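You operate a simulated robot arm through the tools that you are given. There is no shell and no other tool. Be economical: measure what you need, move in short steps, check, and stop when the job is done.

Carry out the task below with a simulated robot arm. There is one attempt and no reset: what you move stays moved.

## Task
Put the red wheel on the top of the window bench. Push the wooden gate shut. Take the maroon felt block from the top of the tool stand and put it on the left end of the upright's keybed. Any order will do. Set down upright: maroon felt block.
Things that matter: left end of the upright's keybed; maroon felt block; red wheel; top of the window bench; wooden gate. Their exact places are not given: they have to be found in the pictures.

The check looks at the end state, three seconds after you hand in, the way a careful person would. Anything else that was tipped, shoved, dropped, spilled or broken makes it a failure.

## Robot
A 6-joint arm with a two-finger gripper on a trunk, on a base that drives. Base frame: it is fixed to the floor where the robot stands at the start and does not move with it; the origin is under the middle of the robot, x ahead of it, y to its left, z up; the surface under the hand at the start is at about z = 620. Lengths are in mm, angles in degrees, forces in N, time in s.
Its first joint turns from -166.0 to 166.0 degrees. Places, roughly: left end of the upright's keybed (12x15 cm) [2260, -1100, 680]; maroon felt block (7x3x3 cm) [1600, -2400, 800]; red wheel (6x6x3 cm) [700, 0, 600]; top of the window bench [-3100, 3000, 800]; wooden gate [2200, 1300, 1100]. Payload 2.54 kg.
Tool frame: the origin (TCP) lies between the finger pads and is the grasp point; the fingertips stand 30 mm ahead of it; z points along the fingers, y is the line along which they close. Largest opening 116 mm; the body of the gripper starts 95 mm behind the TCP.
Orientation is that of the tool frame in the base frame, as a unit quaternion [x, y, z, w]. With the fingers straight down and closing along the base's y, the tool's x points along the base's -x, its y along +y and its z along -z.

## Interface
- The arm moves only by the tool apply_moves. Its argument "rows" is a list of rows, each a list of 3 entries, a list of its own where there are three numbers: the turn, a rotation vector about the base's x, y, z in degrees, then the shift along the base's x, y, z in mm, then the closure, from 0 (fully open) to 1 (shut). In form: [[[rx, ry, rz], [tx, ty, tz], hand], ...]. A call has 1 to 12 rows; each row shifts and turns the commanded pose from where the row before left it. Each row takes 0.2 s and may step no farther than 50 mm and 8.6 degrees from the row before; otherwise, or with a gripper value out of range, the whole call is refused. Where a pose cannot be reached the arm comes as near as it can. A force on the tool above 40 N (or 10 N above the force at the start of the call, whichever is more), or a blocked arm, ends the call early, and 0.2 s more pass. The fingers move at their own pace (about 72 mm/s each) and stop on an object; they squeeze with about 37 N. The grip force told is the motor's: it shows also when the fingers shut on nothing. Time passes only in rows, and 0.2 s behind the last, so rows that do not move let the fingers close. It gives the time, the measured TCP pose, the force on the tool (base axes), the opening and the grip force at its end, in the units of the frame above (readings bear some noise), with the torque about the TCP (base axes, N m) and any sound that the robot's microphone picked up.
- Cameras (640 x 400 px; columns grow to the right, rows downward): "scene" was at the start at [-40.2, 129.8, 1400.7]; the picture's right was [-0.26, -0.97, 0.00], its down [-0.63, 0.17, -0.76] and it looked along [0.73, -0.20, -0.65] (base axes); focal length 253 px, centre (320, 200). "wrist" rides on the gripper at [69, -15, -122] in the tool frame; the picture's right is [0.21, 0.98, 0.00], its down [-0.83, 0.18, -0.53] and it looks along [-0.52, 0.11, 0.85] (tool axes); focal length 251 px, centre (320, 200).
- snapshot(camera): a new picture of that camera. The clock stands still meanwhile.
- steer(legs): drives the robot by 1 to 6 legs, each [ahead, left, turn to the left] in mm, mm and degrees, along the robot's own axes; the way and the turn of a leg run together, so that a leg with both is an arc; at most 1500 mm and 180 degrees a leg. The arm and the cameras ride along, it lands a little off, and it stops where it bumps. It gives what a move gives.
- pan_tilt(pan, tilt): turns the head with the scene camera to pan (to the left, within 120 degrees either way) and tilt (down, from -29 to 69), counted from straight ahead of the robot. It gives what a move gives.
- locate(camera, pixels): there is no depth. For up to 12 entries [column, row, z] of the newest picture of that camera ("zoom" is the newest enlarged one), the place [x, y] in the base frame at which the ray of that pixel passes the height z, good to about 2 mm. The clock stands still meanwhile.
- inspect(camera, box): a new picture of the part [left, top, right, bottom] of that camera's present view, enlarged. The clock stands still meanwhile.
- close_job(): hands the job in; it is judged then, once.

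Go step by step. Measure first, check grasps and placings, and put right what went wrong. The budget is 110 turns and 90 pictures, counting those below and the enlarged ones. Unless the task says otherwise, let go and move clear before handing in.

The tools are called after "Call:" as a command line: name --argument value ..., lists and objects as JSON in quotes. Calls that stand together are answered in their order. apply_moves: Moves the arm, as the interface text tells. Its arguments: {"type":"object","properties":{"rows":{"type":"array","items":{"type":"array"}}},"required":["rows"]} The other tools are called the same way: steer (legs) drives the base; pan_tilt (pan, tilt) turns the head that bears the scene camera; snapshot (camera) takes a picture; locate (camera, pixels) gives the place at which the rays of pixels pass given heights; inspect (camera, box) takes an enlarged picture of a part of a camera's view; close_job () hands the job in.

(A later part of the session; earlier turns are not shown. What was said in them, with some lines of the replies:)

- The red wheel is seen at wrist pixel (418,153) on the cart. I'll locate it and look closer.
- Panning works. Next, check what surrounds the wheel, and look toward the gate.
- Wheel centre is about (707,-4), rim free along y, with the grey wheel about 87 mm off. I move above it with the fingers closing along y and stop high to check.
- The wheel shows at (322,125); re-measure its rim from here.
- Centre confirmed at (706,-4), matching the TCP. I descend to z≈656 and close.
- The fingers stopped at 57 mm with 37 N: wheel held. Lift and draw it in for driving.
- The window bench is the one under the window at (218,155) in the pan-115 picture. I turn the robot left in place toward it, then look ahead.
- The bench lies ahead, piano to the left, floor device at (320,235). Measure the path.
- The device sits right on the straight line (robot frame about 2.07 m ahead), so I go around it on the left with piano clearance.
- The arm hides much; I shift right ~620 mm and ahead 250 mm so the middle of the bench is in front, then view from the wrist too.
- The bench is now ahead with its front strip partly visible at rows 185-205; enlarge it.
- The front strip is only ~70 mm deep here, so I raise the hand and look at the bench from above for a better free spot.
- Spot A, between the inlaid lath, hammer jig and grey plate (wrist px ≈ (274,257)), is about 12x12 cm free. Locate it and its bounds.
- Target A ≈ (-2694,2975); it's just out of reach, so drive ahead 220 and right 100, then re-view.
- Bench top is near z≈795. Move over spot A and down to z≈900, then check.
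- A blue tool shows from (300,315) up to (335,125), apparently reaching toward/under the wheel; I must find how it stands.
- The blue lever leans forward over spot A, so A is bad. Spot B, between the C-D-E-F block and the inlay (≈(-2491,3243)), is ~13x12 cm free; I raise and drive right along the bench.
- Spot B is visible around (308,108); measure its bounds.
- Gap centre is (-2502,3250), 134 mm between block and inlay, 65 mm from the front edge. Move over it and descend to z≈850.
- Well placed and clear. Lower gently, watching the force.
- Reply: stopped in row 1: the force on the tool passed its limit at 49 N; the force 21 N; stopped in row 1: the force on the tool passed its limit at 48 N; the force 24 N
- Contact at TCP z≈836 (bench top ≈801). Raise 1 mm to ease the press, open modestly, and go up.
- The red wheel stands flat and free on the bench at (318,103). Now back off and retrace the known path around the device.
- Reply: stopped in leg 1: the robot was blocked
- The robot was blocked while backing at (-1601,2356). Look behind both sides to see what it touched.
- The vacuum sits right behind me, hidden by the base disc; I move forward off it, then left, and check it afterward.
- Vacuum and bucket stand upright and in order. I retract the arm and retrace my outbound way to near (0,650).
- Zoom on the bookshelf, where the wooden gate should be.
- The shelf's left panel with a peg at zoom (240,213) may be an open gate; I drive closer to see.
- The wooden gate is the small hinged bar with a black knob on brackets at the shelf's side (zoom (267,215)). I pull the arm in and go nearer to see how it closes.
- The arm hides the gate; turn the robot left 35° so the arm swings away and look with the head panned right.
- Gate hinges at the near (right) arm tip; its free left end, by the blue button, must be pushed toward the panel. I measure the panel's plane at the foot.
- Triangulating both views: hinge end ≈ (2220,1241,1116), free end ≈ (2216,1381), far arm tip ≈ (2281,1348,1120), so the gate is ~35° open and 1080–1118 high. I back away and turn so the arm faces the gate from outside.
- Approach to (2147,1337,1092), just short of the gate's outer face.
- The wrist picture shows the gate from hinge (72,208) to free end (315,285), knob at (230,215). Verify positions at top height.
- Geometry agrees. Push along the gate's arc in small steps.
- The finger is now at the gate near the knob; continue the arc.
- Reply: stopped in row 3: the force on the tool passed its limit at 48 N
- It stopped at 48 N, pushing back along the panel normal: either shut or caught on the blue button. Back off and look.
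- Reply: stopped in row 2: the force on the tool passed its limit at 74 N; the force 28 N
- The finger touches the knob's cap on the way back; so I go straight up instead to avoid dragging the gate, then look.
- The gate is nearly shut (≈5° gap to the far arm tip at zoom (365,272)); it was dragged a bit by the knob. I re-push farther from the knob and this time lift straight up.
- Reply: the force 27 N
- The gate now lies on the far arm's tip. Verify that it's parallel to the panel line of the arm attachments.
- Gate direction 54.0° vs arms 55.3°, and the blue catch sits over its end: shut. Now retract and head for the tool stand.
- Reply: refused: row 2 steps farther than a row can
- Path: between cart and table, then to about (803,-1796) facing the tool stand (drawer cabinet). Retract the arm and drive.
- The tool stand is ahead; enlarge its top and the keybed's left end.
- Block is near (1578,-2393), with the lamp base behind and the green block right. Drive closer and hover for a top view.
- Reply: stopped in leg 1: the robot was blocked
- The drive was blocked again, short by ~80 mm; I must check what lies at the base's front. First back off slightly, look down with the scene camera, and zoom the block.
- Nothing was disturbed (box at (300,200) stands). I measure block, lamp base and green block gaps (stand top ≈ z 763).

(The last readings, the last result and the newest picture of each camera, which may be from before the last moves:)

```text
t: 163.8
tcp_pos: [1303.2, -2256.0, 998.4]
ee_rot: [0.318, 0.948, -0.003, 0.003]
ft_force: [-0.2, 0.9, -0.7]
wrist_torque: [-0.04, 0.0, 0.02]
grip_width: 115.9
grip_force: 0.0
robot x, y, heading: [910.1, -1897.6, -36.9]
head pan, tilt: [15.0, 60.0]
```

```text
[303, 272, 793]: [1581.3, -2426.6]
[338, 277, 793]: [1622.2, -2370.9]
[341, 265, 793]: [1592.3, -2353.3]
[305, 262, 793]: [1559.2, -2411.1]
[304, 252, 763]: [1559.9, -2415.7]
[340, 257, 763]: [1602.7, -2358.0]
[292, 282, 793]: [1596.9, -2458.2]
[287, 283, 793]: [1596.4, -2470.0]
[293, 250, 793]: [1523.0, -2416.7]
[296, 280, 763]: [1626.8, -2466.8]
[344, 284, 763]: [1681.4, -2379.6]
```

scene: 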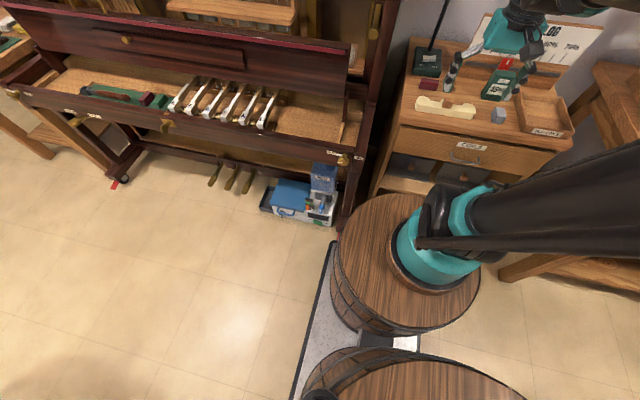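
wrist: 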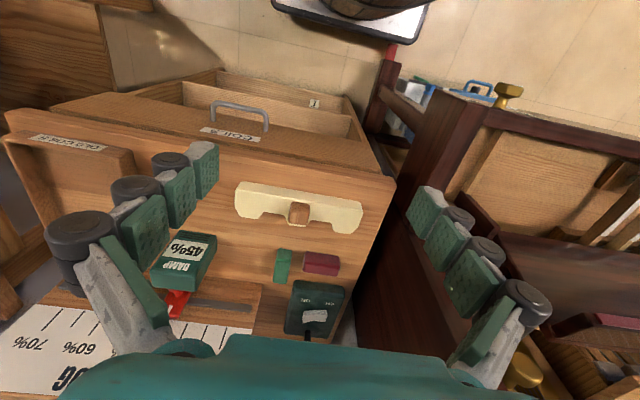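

Good: green-block gap ≈23 mm, so a lengthwise grip (tool y along 54°) with ~83 mm opening fits. Move above the block centre (1588,-2390).

Call:
apply_moves --rows '[[[0, 0, 1], [40.8, -19.2, 0], 0.28], [[0, 0, 0], [40.8, -19.2, 0], 0.28], [[0, 0, 0], [40.8, -19.2, 0], 0.28], [[0, 0, 0], [40.8, -19.2, 0], 0.28], [[0, 0, 0], [40.8, -19.2, 0], 0.28], [[0, 0, 0], [40.8, -19.2, 0], 0.28], [[0, 0, 0], [40.6, -19.2, 0], 0.28], [[0, 0, 0], [0, 0, -45], 0.28], [[0, 0, 0], [0, 0, -45], 0.28], [[0, 0, 0], [0, 0, 0], 0.28]]'

Call:
snapshot --camera "wrist"

```text
t: 165.9
tcp_pos: [1589.6, -2392.2, 908.8]
ee_rot: [0.31, 0.951, -0.003, 0.003]
ft_force: [0.6, 0.6, 0.7]
wrist_torque: [-0.01, 0.01, 0.0]
grip_width: 83.4
grip_force: 0.0
robot x, y, heading: [907.2, -1895.6, -37.4]
head pan, tilt: [15.0, 60.0]
```

```text
20 pictures are left
```

wrist: 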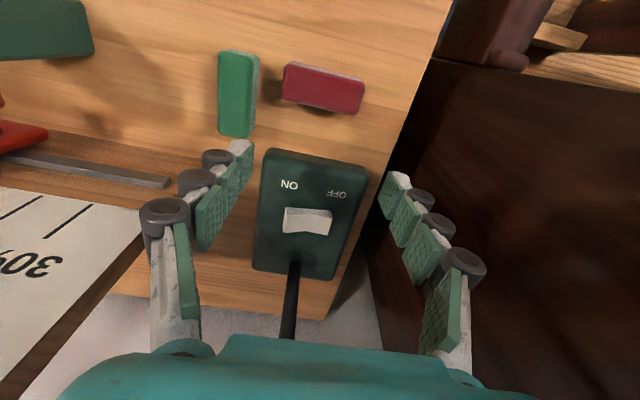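

Call:
locate --camera "wrist" --pixels '[[287, 65, 793], [363, 83, 793], [357, 112, 793], [283, 97, 793], [259, 58, 793], [254, 130, 793], [246, 137, 793], [424, 80, 763], [405, 130, 763]]'

Call:
inspect --camera "wrist" --box '[200, 30, 400, 155]'

```text
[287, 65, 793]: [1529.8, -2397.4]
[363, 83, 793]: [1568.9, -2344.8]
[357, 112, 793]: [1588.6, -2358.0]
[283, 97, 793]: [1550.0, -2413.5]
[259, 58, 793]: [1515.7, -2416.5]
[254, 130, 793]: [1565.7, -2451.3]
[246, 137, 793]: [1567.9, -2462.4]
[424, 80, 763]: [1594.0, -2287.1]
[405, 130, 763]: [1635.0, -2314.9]
```

```text
3.20 times, centred on (300, 92) of wrist
```

zoom: 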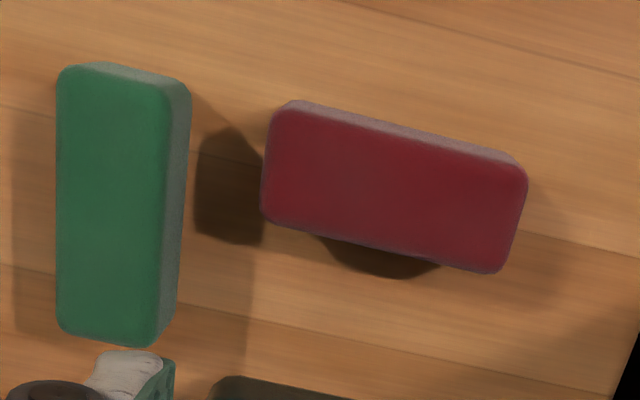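

The two views disagree on my assumed height (stand top is nearer 797), but from nearly overhead the block centre is firm at ≈(1556,-2377). I shift there, go down to z≈868 and check.

Call:
apply_moves --rows '[[[0, 0, 0.4], [-32.5, 16.5, 0], 0.28], [[0, 0, 0], [0, 0, -40], 0.28], [[0, 0, 0], [0, 0, 0], 0.28]]'

Call:
snapshot --camera "wrist"

```text
t: 166.8
tcp_pos: [1558.7, -2376.5, 869.2]
ee_rot: [0.306, 0.952, -0.002, 0.003]
ft_force: [0.8, 0.1, -0.5]
wrist_torque: [0.01, -0.05, -0.04]
grip_width: 83.4
grip_force: 0.1
robot x, y, heading: [906.5, -1892.9, -36.8]
head pan, tilt: [15.0, 60.0]
```

```text
18 pictures are left
```

wrist: 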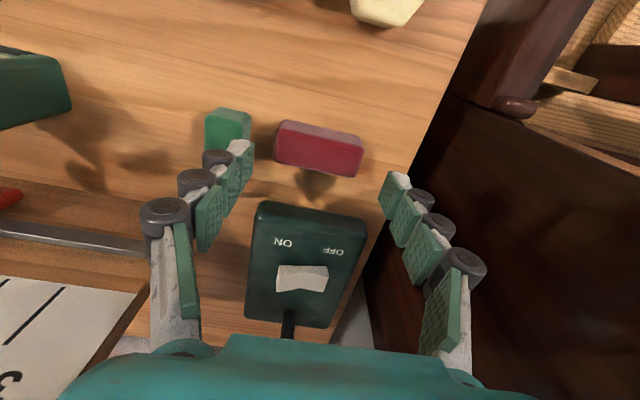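

Call:
locate --camera "wrist" --pixels '[[279, 131, 793], [363, 147, 793], [357, 177, 793], [275, 161, 793], [279, 131, 827], [363, 147, 827], [357, 177, 827], [275, 161, 827], [251, 125, 793], [247, 142, 793]]'

```text
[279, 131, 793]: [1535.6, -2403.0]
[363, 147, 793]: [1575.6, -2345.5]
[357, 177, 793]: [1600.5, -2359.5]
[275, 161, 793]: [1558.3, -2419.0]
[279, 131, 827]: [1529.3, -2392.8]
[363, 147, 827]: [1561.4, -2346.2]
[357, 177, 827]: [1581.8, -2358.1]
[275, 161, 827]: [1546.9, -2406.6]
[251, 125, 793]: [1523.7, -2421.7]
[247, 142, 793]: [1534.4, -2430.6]
```

Views 2 and 3 agree best with block top ≈ 815–827 and centre (1556,-2377), right under the TCP. Descend carefully, feeling for the stand.

Call:
apply_moves --rows '[[[0, 0, 0], [-1.5, 1, -12], 0.28], [[0, 0, 0], [0, 0, -10], 0.28], [[0, 0, 0], [0, 0, -5], 0.28], [[0, 0, 0], [0, 0, -4], 0.28], [[0, 0, 0], [0, 0, -4], 0.28]]'

Call:
apply_moves --rows '[[[0, 0, 0], [0, 0, -3], 0.28]]'

Call:
snapshot --camera "wrist"

```text
t: 167.9
tcp_pos: [1556.9, -2373.8, 834.3]
ee_rot: [0.306, 0.952, -0.003, 0.003]
ft_force: [0.0, 0.6, -0.1]
wrist_torque: [0.0, 0.0, -0.01]
grip_width: 83.6
grip_force: 0.1
robot x, y, heading: [911.6, -1892.7, -37.2]
head pan, tilt: [15.0, 60.0]
```

```text
t: 168.3
tcp_pos: [1554.5, -2372.7, 830.5]
ee_rot: [0.307, 0.952, -0.003, 0.004]
ft_force: [-0.6, -0.1, 1.1]
wrist_torque: [0.0, -0.02, -0.01]
grip_width: 83.3
grip_force: 0.1
robot x, y, heading: [908.8, -1895.4, -36.9]
head pan, tilt: [15.0, 60.0]
```

```text
17 pictures are left
```

wrist: 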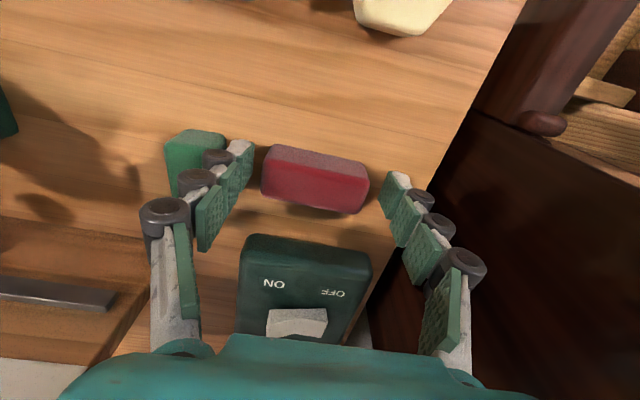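

The block is centred between the fingertips; continue down in 3 mm steps until touch.

Call:
apply_moves --rows '[[[0, 0, 0], [1, -1.5, -3], 0.28], [[0, 0, 0], [0, 0, -3], 0.28]]'

Call:
apply_moves --rows '[[[0, 0, 0], [0, 0, -3], 0.28], [[0, 0, 0], [0, 0, -2], 0.28]]'

Call:
inspect --camera "wrist" --box '[220, 110, 420, 235]'

```text
t: 168.9
tcp_pos: [1555.0, -2375.1, 824.6]
ee_rot: [0.307, 0.952, -0.002, 0.003]
ft_force: [1.2, -0.6, -0.6]
wrist_torque: [-0.03, 0.02, 0.03]
grip_width: 83.4
grip_force: 0.0
robot x, y, heading: [912.7, -1896.0, -37.1]
head pan, tilt: [15.0, 60.0]
```

```text
t: 169.5
tcp_pos: [1556.6, -2373.0, 824.9]
ee_rot: [0.306, 0.952, -0.003, 0.004]
ft_force: [6.6, 7.4, 63.2]
wrist_torque: [1.1, -0.19, -0.21]
grip_width: 79.9
grip_force: 37.8
robot x, y, heading: [909.2, -1896.2, -36.8]
head pan, tilt: [15.0, 60.0]
stopped in row 2: the force on the tool passed its limit at 47 N (the readings are from after the stop); the commanded pose is now the measured one
```

```text
3.20 times, centred on (320, 172) of wrist
```

zoom: 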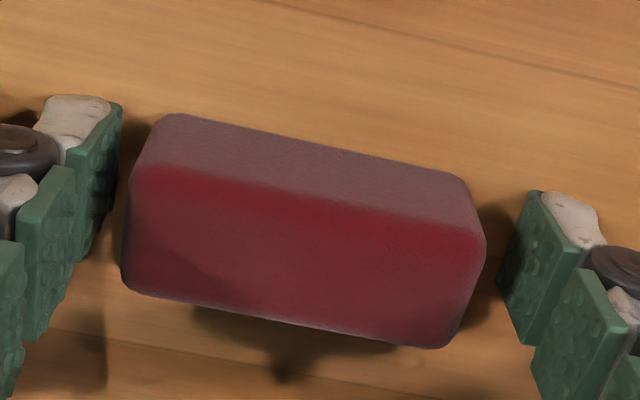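

Fingertips touched the stand at TCP≈824 (top ≈795). Raise 4 mm and close on the block.

Call:
apply_moves --rows '[[[0, 0, 0], [0, 0, 4], 0.28], [[0, 0, 0], [0, -1, 0], 0.28], [[0, 0, 0], [0, 0, 0], 0.6], [[0, 0, 0], [0, 0, 0], 0.6], [[0, 0, 0], [0, 0, 0], 0.6]]'

Call:
apply_moves --rows '[[[0, 0, 0], [0, 0, 15], 0.6], [[0, 0, 0], [0, 0, 30], 0.6], [[0, 0, 0], [0, 0, 45], 0.6], [[0, 0, 0], [0, 0, 45], 0.6], [[0, 0, 0], [0, 0, 45], 0.6], [[0, 0, 0], [0, 0, 0], 0.6]]'

Call:
snapshot --camera "wrist"

```text
t: 170.7
tcp_pos: [1558.1, -2373.3, 826.6]
ee_rot: [0.306, 0.952, -0.001, 0.005]
ft_force: [-2.9, 7.5, 33.3]
wrist_torque: [0.45, 0.3, -0.03]
grip_width: 60.6
grip_force: 36.9
robot x, y, heading: [911.5, -1898.1, -37.2]
head pan, tilt: [15.0, 60.0]
stopped in row 5: the force on the tool passed its limit at 75 N (the readings are from after the stop); the commanded pose is now the measured one
```

```text
t: 172.1
tcp_pos: [1559.3, -2372.0, 1005.9]
ee_rot: [0.306, 0.952, -0.001, 0.005]
ft_force: [0.0, 0.3, -0.4]
wrist_torque: [0.01, 0.0, 0.0]
grip_width: 60.4
grip_force: 37.0
robot x, y, heading: [911.5, -1897.3, -37.1]
head pan, tilt: [15.0, 60.0]
```

```text
15 pictures are left
```

wrist: 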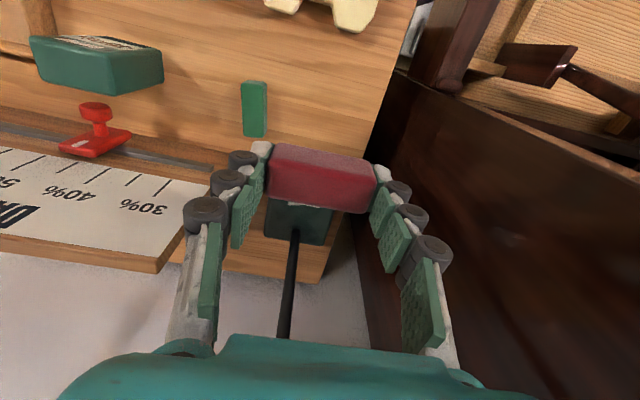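

Block is held level (60 mm, 37 N). Retract straight back, back the base off, then slide left along the upright to its left end.

Call:
apply_moves --rows '[[[0, 0, 0], [-36, 26, 0], 0.6], [[0, 0, 0], [-36, 26, 0], 0.6], [[0, 0, 0], [-36, 26, 0], 0.6], [[0, 0, 0], [-36, 26, 0], 0.6], [[0, 0, 0], [-36, 26, 0], 0.6], [[0, 0, 0], [-36, 26, 0], 0.6], [[0, 0, 0], [-36, 26, 0], 0.6], [[0, 0, 0], [0, 0, 0], 0.6]]'

Call:
steer --legs '[[-180, 0, 0], [0, 1450, 0]]'

Call:
pan_tilt --pan 0 --tilt 40

Call:
snapshot --camera "scene"

```text
t: 173.9
tcp_pos: [1308.5, -2191.7, 1006.5]
ee_rot: [0.306, 0.952, -0.002, 0.005]
ft_force: [-0.2, 0.3, -0.3]
wrist_torque: [0.0, 0.03, 0.03]
grip_width: 60.2
grip_force: 37.3
robot x, y, heading: [912.2, -1897.5, -36.9]
head pan, tilt: [15.0, 60.0]
```

```text
t: 182.2
tcp_pos: [2034.6, -941.7, 1006.8]
ee_rot: [0.313, 0.95, -0.001, 0.004]
ft_force: [0.2, 0.8, -1.1]
wrist_torque: [-0.02, -0.04, -0.01]
grip_width: 60.1
grip_force: 36.9
robot x, y, heading: [1637.9, -636.7, -38.3]
head pan, tilt: [15.0, 60.0]
```

```text
t: 183.0
tcp_pos: [2033.5, -941.2, 1007.8]
ee_rot: [0.314, 0.95, -0.001, 0.005]
ft_force: [-0.1, -0.2, -0.7]
wrist_torque: [-0.02, 0.02, 0.01]
grip_width: 60.4
grip_force: 36.8
robot x, y, heading: [1644.2, -639.7, -38.0]
head pan, tilt: [0.0, 40.0]
```

```text
14 pictures are left
```

scene: 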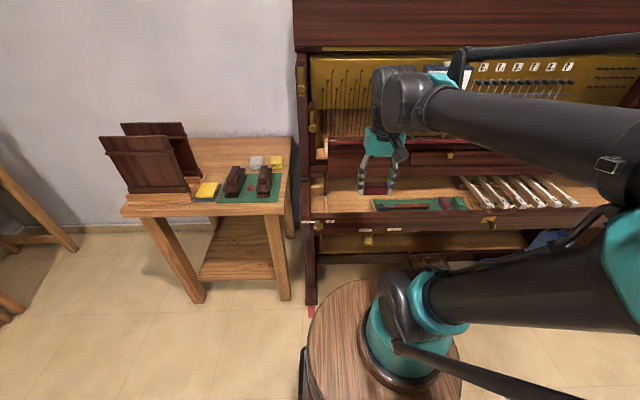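

The keybed's left end shows at about (348,195), between cheek and green tray. Enlarge.

Call:
inspect --camera "scene" --box '[295, 150, 415, 240]'

Call:
locate --camera "zoom" --pixels '[[250, 200, 680], [170, 210, 680], [345, 220, 680], [250, 240, 680], [330, 280, 680], [120, 255, 720]]'

Call:
snapshot --camera "wrist"

```text
4.44 times, centred on (355, 195) of scene
```

zoom: 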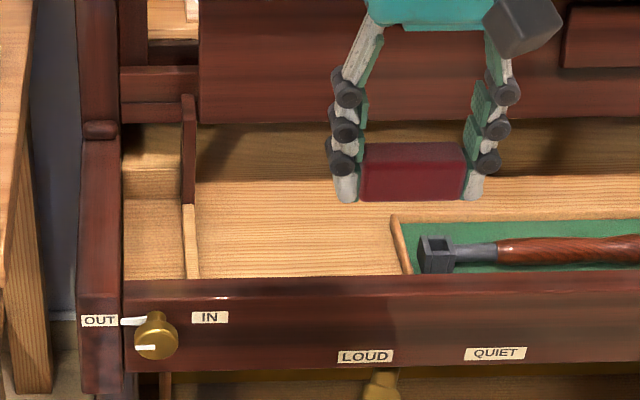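

```text
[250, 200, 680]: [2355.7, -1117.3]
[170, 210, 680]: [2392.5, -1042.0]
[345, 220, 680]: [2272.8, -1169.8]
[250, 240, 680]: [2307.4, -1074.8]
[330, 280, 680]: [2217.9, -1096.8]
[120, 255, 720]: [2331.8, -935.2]
```

```text
12 pictures are left
```

wrist: 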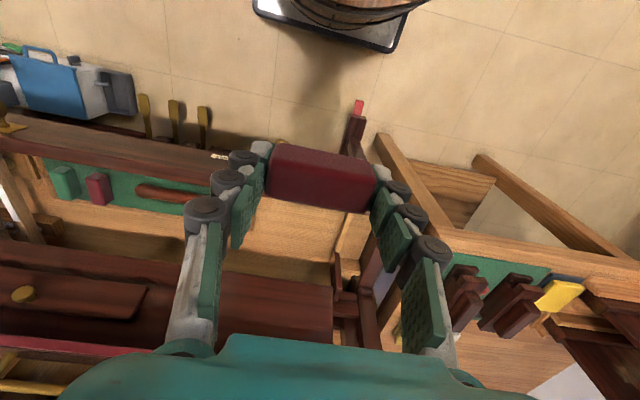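

Free area lies between the divider and the green tray. Move partway above it for a closer overhead look.

Call:
apply_moves --rows '[[[0, 0, 0], [37, -24, 0], 0.6], [[0, 0, 0], [37, -24, 0], 0.6], [[0, 0, 0], [37, -24, 0], 0.6], [[0, 0, 0], [37, -24, 0], 0.6], [[0, 0, 0], [37, -24, 0], 0.6], [[0, 0, 0], [0, 0, -45], 0.6], [[0, 0, 0], [0, 0, -45], 0.6], [[0, 0, 0], [0, 0, 0], 0.6]]'

Call:
snapshot --camera "wrist"

```text
t: 184.8
tcp_pos: [2219.6, -1061.5, 913.9]
ee_rot: [0.314, 0.949, -0.001, 0.006]
ft_force: [-0.7, 0.6, -0.5]
wrist_torque: [0.01, 0.05, -0.02]
grip_width: 60.3
grip_force: 36.9
robot x, y, heading: [1634.6, -638.8, -38.1]
head pan, tilt: [0.0, 40.0]
```

```text
11 pictures are left
```

wrist: 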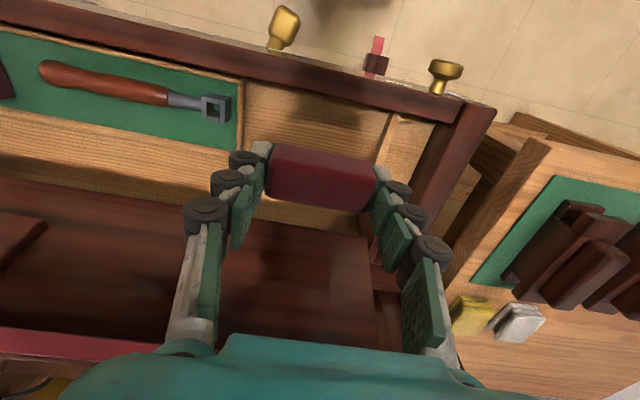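

Call:
locate --camera "wrist" --pixels '[[246, 84, 680], [388, 113, 680], [243, 150, 680], [378, 165, 680], [315, 130, 680], [255, 200, 680], [255, 200, 800], [246, 84, 700], [388, 113, 700], [243, 150, 700], [315, 130, 700]]'

Call:
inspect --camera "wrist" --box '[220, 40, 420, 260]'

```text
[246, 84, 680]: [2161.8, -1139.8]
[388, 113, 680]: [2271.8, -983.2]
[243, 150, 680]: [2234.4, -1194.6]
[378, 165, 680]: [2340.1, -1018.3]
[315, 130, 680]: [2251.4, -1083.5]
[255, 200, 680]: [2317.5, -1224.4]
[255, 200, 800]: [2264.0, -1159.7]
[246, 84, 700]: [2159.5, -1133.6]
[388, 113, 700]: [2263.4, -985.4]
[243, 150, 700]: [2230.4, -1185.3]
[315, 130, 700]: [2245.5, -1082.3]
```

```text
1.82 times, centred on (320, 150) of wrist
```

zoom: 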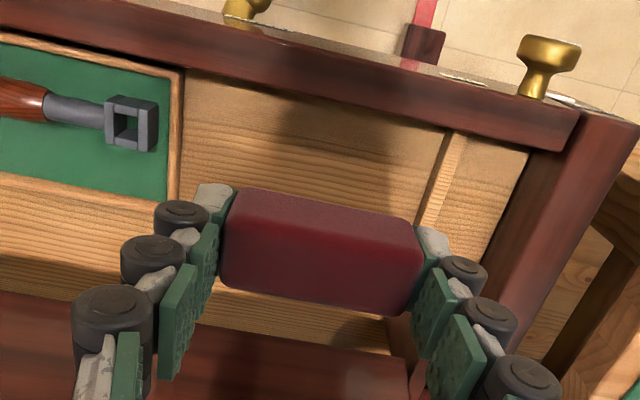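

The target (2260,-1100) is the middle of this free area. Move over it and descend to z≈750.

Call:
apply_moves --rows '[[[0, 0, 0.5], [19, -19, 0], 0.6], [[0, 0, 0.5], [19, -19, 0], 0.6], [[0, 0, 0], [0, 0, -45], 0.6], [[0, 0, 0], [0, 0, -45], 0.6], [[0, 0, 0], [0, 0, -45], 0.6], [[0, 0, 0], [0, 0, -25], 0.6], [[0, 0, 0], [0, 0, 0], 0.6]]'

Call:
snapshot --camera "wrist"

```text
t: 186.4
tcp_pos: [2259.9, -1102.3, 756.1]
ee_rot: [0.305, 0.952, -0.002, 0.005]
ft_force: [-0.3, -0.9, 0.3]
wrist_torque: [-0.03, 0.0, 0.02]
grip_width: 60.4
grip_force: 36.9
robot x, y, heading: [1639.5, -637.7, -38.0]
head pan, tilt: [0.0, 40.0]
```

```text
9 pictures are left
```

wrist: 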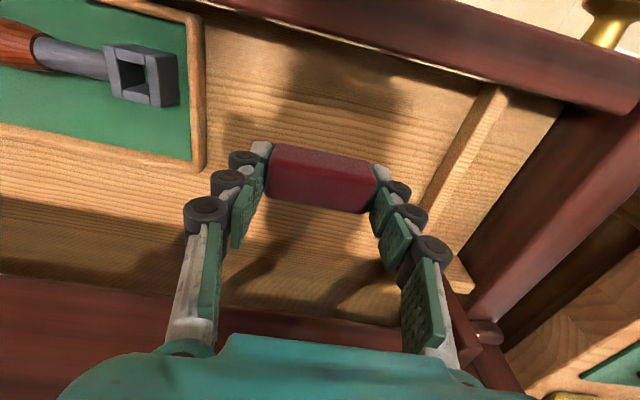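

Well centred over free wood. Lower gently.

Call:
apply_moves --rows '[[[0, 0, 0], [0, 0, -12], 0.6], [[0, 0, 0], [0, 0, -10], 0.6], [[0, 0, 0], [0, 0, -6], 0.6], [[0, 0, 0], [0, 0, -4], 0.6]]'

Call:
apply_moves --rows '[[[0, 0, 0], [0, 0, -3], 0.6], [[0, 0, 0], [0, 0, -3], 0.6]]'

Call:
apply_moves --rows '[[[0, 0, 0], [0, 0, -2.5], 0.6]]'

```text
t: 187.4
tcp_pos: [2258.4, -1097.9, 724.5]
ee_rot: [0.305, 0.952, -0.001, 0.005]
ft_force: [0.5, -0.9, -0.1]
wrist_torque: [0.02, -0.03, 0.03]
grip_width: 60.4
grip_force: 36.8
robot x, y, heading: [1641.0, -639.9, -38.0]
head pan, tilt: [0.0, 40.0]
```

```text
t: 188.0
tcp_pos: [2257.7, -1099.8, 720.1]
ee_rot: [0.305, 0.952, -0.001, 0.004]
ft_force: [-0.3, 0.8, 0.9]
wrist_torque: [-0.01, 0.01, 0.02]
grip_width: 60.2
grip_force: 37.0
robot x, y, heading: [1638.0, -638.0, -37.8]
head pan, tilt: [0.0, 40.0]
```

```text
t: 188.4
tcp_pos: [2258.5, -1099.8, 717.4]
ee_rot: [0.304, 0.953, -0.001, 0.005]
ft_force: [0.0, 0.3, -0.4]
wrist_torque: [-0.01, 0.01, -0.01]
grip_width: 60.5
grip_force: 36.3
robot x, y, heading: [1640.5, -634.7, -38.0]
head pan, tilt: [0.0, 40.0]
```

Call:
apply_moves --rows '[[[0, 0, 0], [0, 0, -2.5], 0.6]]'

Call:
apply_moves --rows '[[[0, 0, 0], [0, 0, -2], 0.6]]'

Call:
apply_moves --rows '[[[0, 0, 0], [0, 0, -2], 0.6]]'

```text
t: 188.8
tcp_pos: [2259.4, -1100.8, 713.6]
ee_rot: [0.305, 0.952, -0.001, 0.005]
ft_force: [0.4, -0.4, 0.3]
wrist_torque: [0.01, -0.02, 0.0]
grip_width: 60.1
grip_force: 36.8
robot x, y, heading: [1640.3, -638.8, -38.0]
head pan, tilt: [0.0, 40.0]
```

```text
t: 189.2
tcp_pos: [2258.6, -1099.6, 710.8]
ee_rot: [0.305, 0.952, -0.001, 0.005]
ft_force: [0.0, 0.0, -0.2]
wrist_torque: [0.01, -0.02, 0.0]
grip_width: 60.2
grip_force: 36.8
robot x, y, heading: [1641.0, -638.8, -38.0]
head pan, tilt: [0.0, 40.0]
```

```text
t: 189.6
tcp_pos: [2256.7, -1098.4, 709.3]
ee_rot: [0.305, 0.952, -0.001, 0.004]
ft_force: [0.5, 0.1, 0.3]
wrist_torque: [-0.03, -0.01, 0.0]
grip_width: 60.2
grip_force: 36.9
robot x, y, heading: [1642.9, -636.8, -37.7]
head pan, tilt: [0.0, 40.0]
```

Call:
apply_moves --rows '[[[0, 0, 0], [0, 0, -2], 0.6]]'

Call:
apply_moves --rows '[[[0, 0, 0], [0, 0, -2], 0.6]]'

Call:
apply_moves --rows '[[[0, 0, 0], [0, 0, -2], 0.6]]'

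```text
t: 190.0
tcp_pos: [2257.3, -1099.4, 707.7]
ee_rot: [0.305, 0.952, -0.002, 0.006]
ft_force: [2.5, -1.5, 13.1]
wrist_torque: [0.13, -0.02, -0.04]
grip_width: 60.3
grip_force: 36.3
robot x, y, heading: [1642.2, -635.4, -38.1]
head pan, tilt: [0.0, 40.0]
```

```text
t: 190.4
tcp_pos: [2256.7, -1099.3, 708.1]
ee_rot: [0.304, 0.953, -0.003, 0.006]
ft_force: [-1.5, 0.4, 23.1]
wrist_torque: [0.35, 0.12, -0.08]
grip_width: 60.5
grip_force: 36.7
robot x, y, heading: [1641.2, -641.9, -38.0]
head pan, tilt: [0.0, 40.0]
stopped in row 1: the force on the tool passed its limit at 45 N (the readings are from after the stop); the commanded pose is now the measured one
```

```text
t: 190.8
tcp_pos: [2257.5, -1099.6, 708.9]
ee_rot: [0.304, 0.953, -0.002, 0.006]
ft_force: [-1.3, 0.3, 25.3]
wrist_torque: [0.39, 0.11, -0.04]
grip_width: 60.0
grip_force: 37.1
robot x, y, heading: [1640.0, -640.2, -37.9]
head pan, tilt: [0.0, 40.0]
stopped in row 1: the force on the tool passed its limit at 50 N (the readings are from after the stop); the commanded pose is now the measured one
```

Contact at TCP≈708. Ease up 1 mm, open modestly, and lift straight up.

Call:
apply_moves --rows '[[[0, 0, 0], [0, 0, 1.5], 0.6], [[0, 0, 0], [0, 0, 0], 0.3], [[0, 0, 0], [0, 0, 0], 0.3], [[0, 0, 0], [0, 0, 0], 0.3], [[0, 0, 0], [0, 0, 15], 0.3], [[0, 0, 0], [0, 0, 40], 0.3], [[0, 0, 0], [0, 0, 45], 0.3], [[0, 0, 0], [0, 0, 48], 0.3], [[0, 0, 0], [0, 0, 48], 0.3], [[0, 0, 0], [0, 0, 0], 0.3]]'

Call:
snapshot --camera "wrist"

```text
t: 193.0
tcp_pos: [2257.9, -1101.5, 905.3]
ee_rot: [0.305, 0.952, -0.002, 0.006]
ft_force: [-0.6, -0.3, -0.4]
wrist_torque: [0.02, -0.04, 0.02]
grip_width: 81.2
grip_force: 0.2
robot x, y, heading: [1639.6, -638.3, -38.1]
head pan, tilt: [0.0, 40.0]
```

```text
8 pictures are left
```

wrist: 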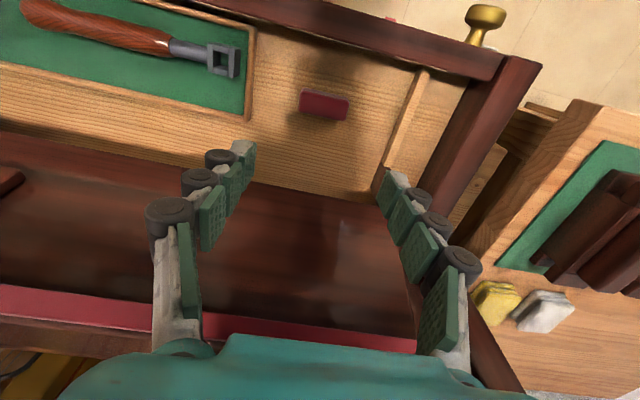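

The maroon block lies flat at (323,104), clear of tray and divider. Withdraw the arm and re-check the gate and the tool stand.

Call:
apply_moves --rows '[[[0, 0, 0], [-38, 28, 0], 0.3], [[0, 0, 0], [-38, 28, 0], 0.3], [[0, 0, 0], [-38, 28, 0], 0.3], [[0, 0, 0], [-38, 28, 0], 0.3], [[0, 0, 0], [-38, 28, 0], 0.3], [[0, 0, 0], [-38, 28, 0], 0.3]]'

Call:
pan_tilt --pan 108 --tilt 10

Call:
inspect --camera "scene" --box '[220, 120, 420, 245]'

Call:
pan_tilt --pan -45 --tilt 25

Call:
snapshot --camera "scene"

```text
t: 194.4
tcp_pos: [2032.9, -932.6, 904.5]
ee_rot: [0.305, 0.952, -0.002, 0.006]
ft_force: [0.4, 0.0, 0.5]
wrist_torque: [-0.01, 0.04, -0.02]
grip_width: 81.2
grip_force: 0.0
robot x, y, heading: [1641.7, -639.3, -38.1]
head pan, tilt: [0.0, 40.0]
```

```text
t: 196.2
tcp_pos: [2032.3, -933.8, 905.8]
ee_rot: [0.305, 0.952, -0.003, 0.006]
ft_force: [0.3, -0.2, -0.1]
wrist_torque: [-0.03, -0.02, -0.02]
grip_width: 81.0
grip_force: 0.0
robot x, y, heading: [1642.3, -639.4, -38.0]
head pan, tilt: [108.0, 10.0]
```

```text
3.20 times, centred on (320, 182) of scene
```

zoom: 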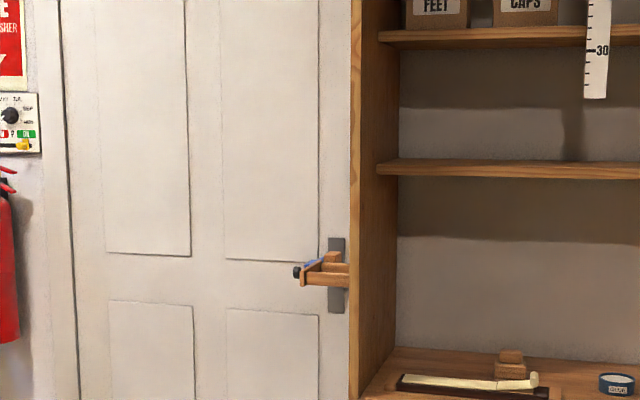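

```text
t: 198.6
tcp_pos: [2031.5, -932.6, 905.5]
ee_rot: [0.305, 0.952, -0.002, 0.006]
ft_force: [0.7, 0.9, 0.7]
wrist_torque: [-0.04, -0.01, 0.02]
grip_width: 81.2
grip_force: 0.1
robot x, y, heading: [1636.7, -640.2, -38.0]
head pan, tilt: [-45.0, 25.0]
```

```text
6 pictures are left
```

scene: 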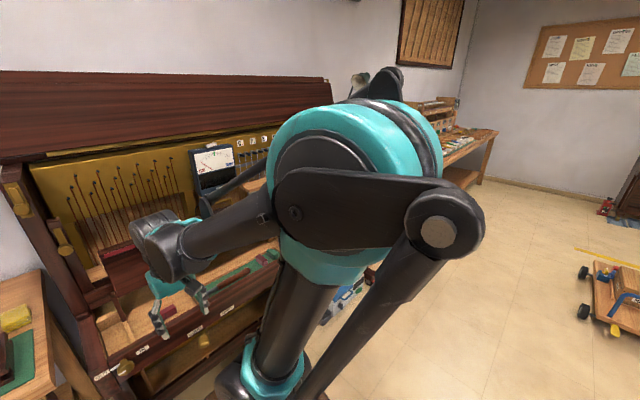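

The gate is shut (seen edge-on, flat on its arms). One last zoom on the block at (160,325) to confirm it stands on the bed.

Call:
inspect --camera "scene" --box '[90, 250, 250, 370]'

Call:
snapshot --camera "wrist"

```text
3.33 times, centred on (170, 310) of scene
```

zoom: 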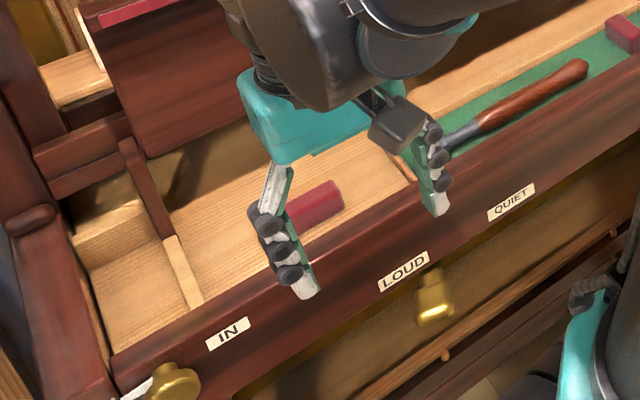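

```text
4 pictures are left
```

wrist: 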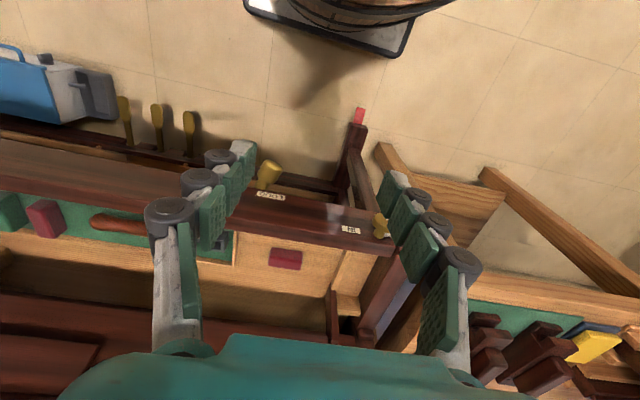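

The block rests flat on the keybed's left end, the gripper is empty and clear, the wheel is on the window bench, and the gate is shut. Handing in.

Call:
close_job

```text
The job is handed in.
```

I've handed the job in with all three parts done:
- **Red wheel:** it sits flat on top of the window bench.
- **Wooden gate:** it is shut, with its blue catch over the end.
- **Maroon felt block:** it lies flat on the left end of the upright's keybed, the way it lay on the tool stand.

The base bumped something twice: once backing up near the vacuum, and once by the tool stand. In the pictures afterwards nothing looked tipped or out of place.
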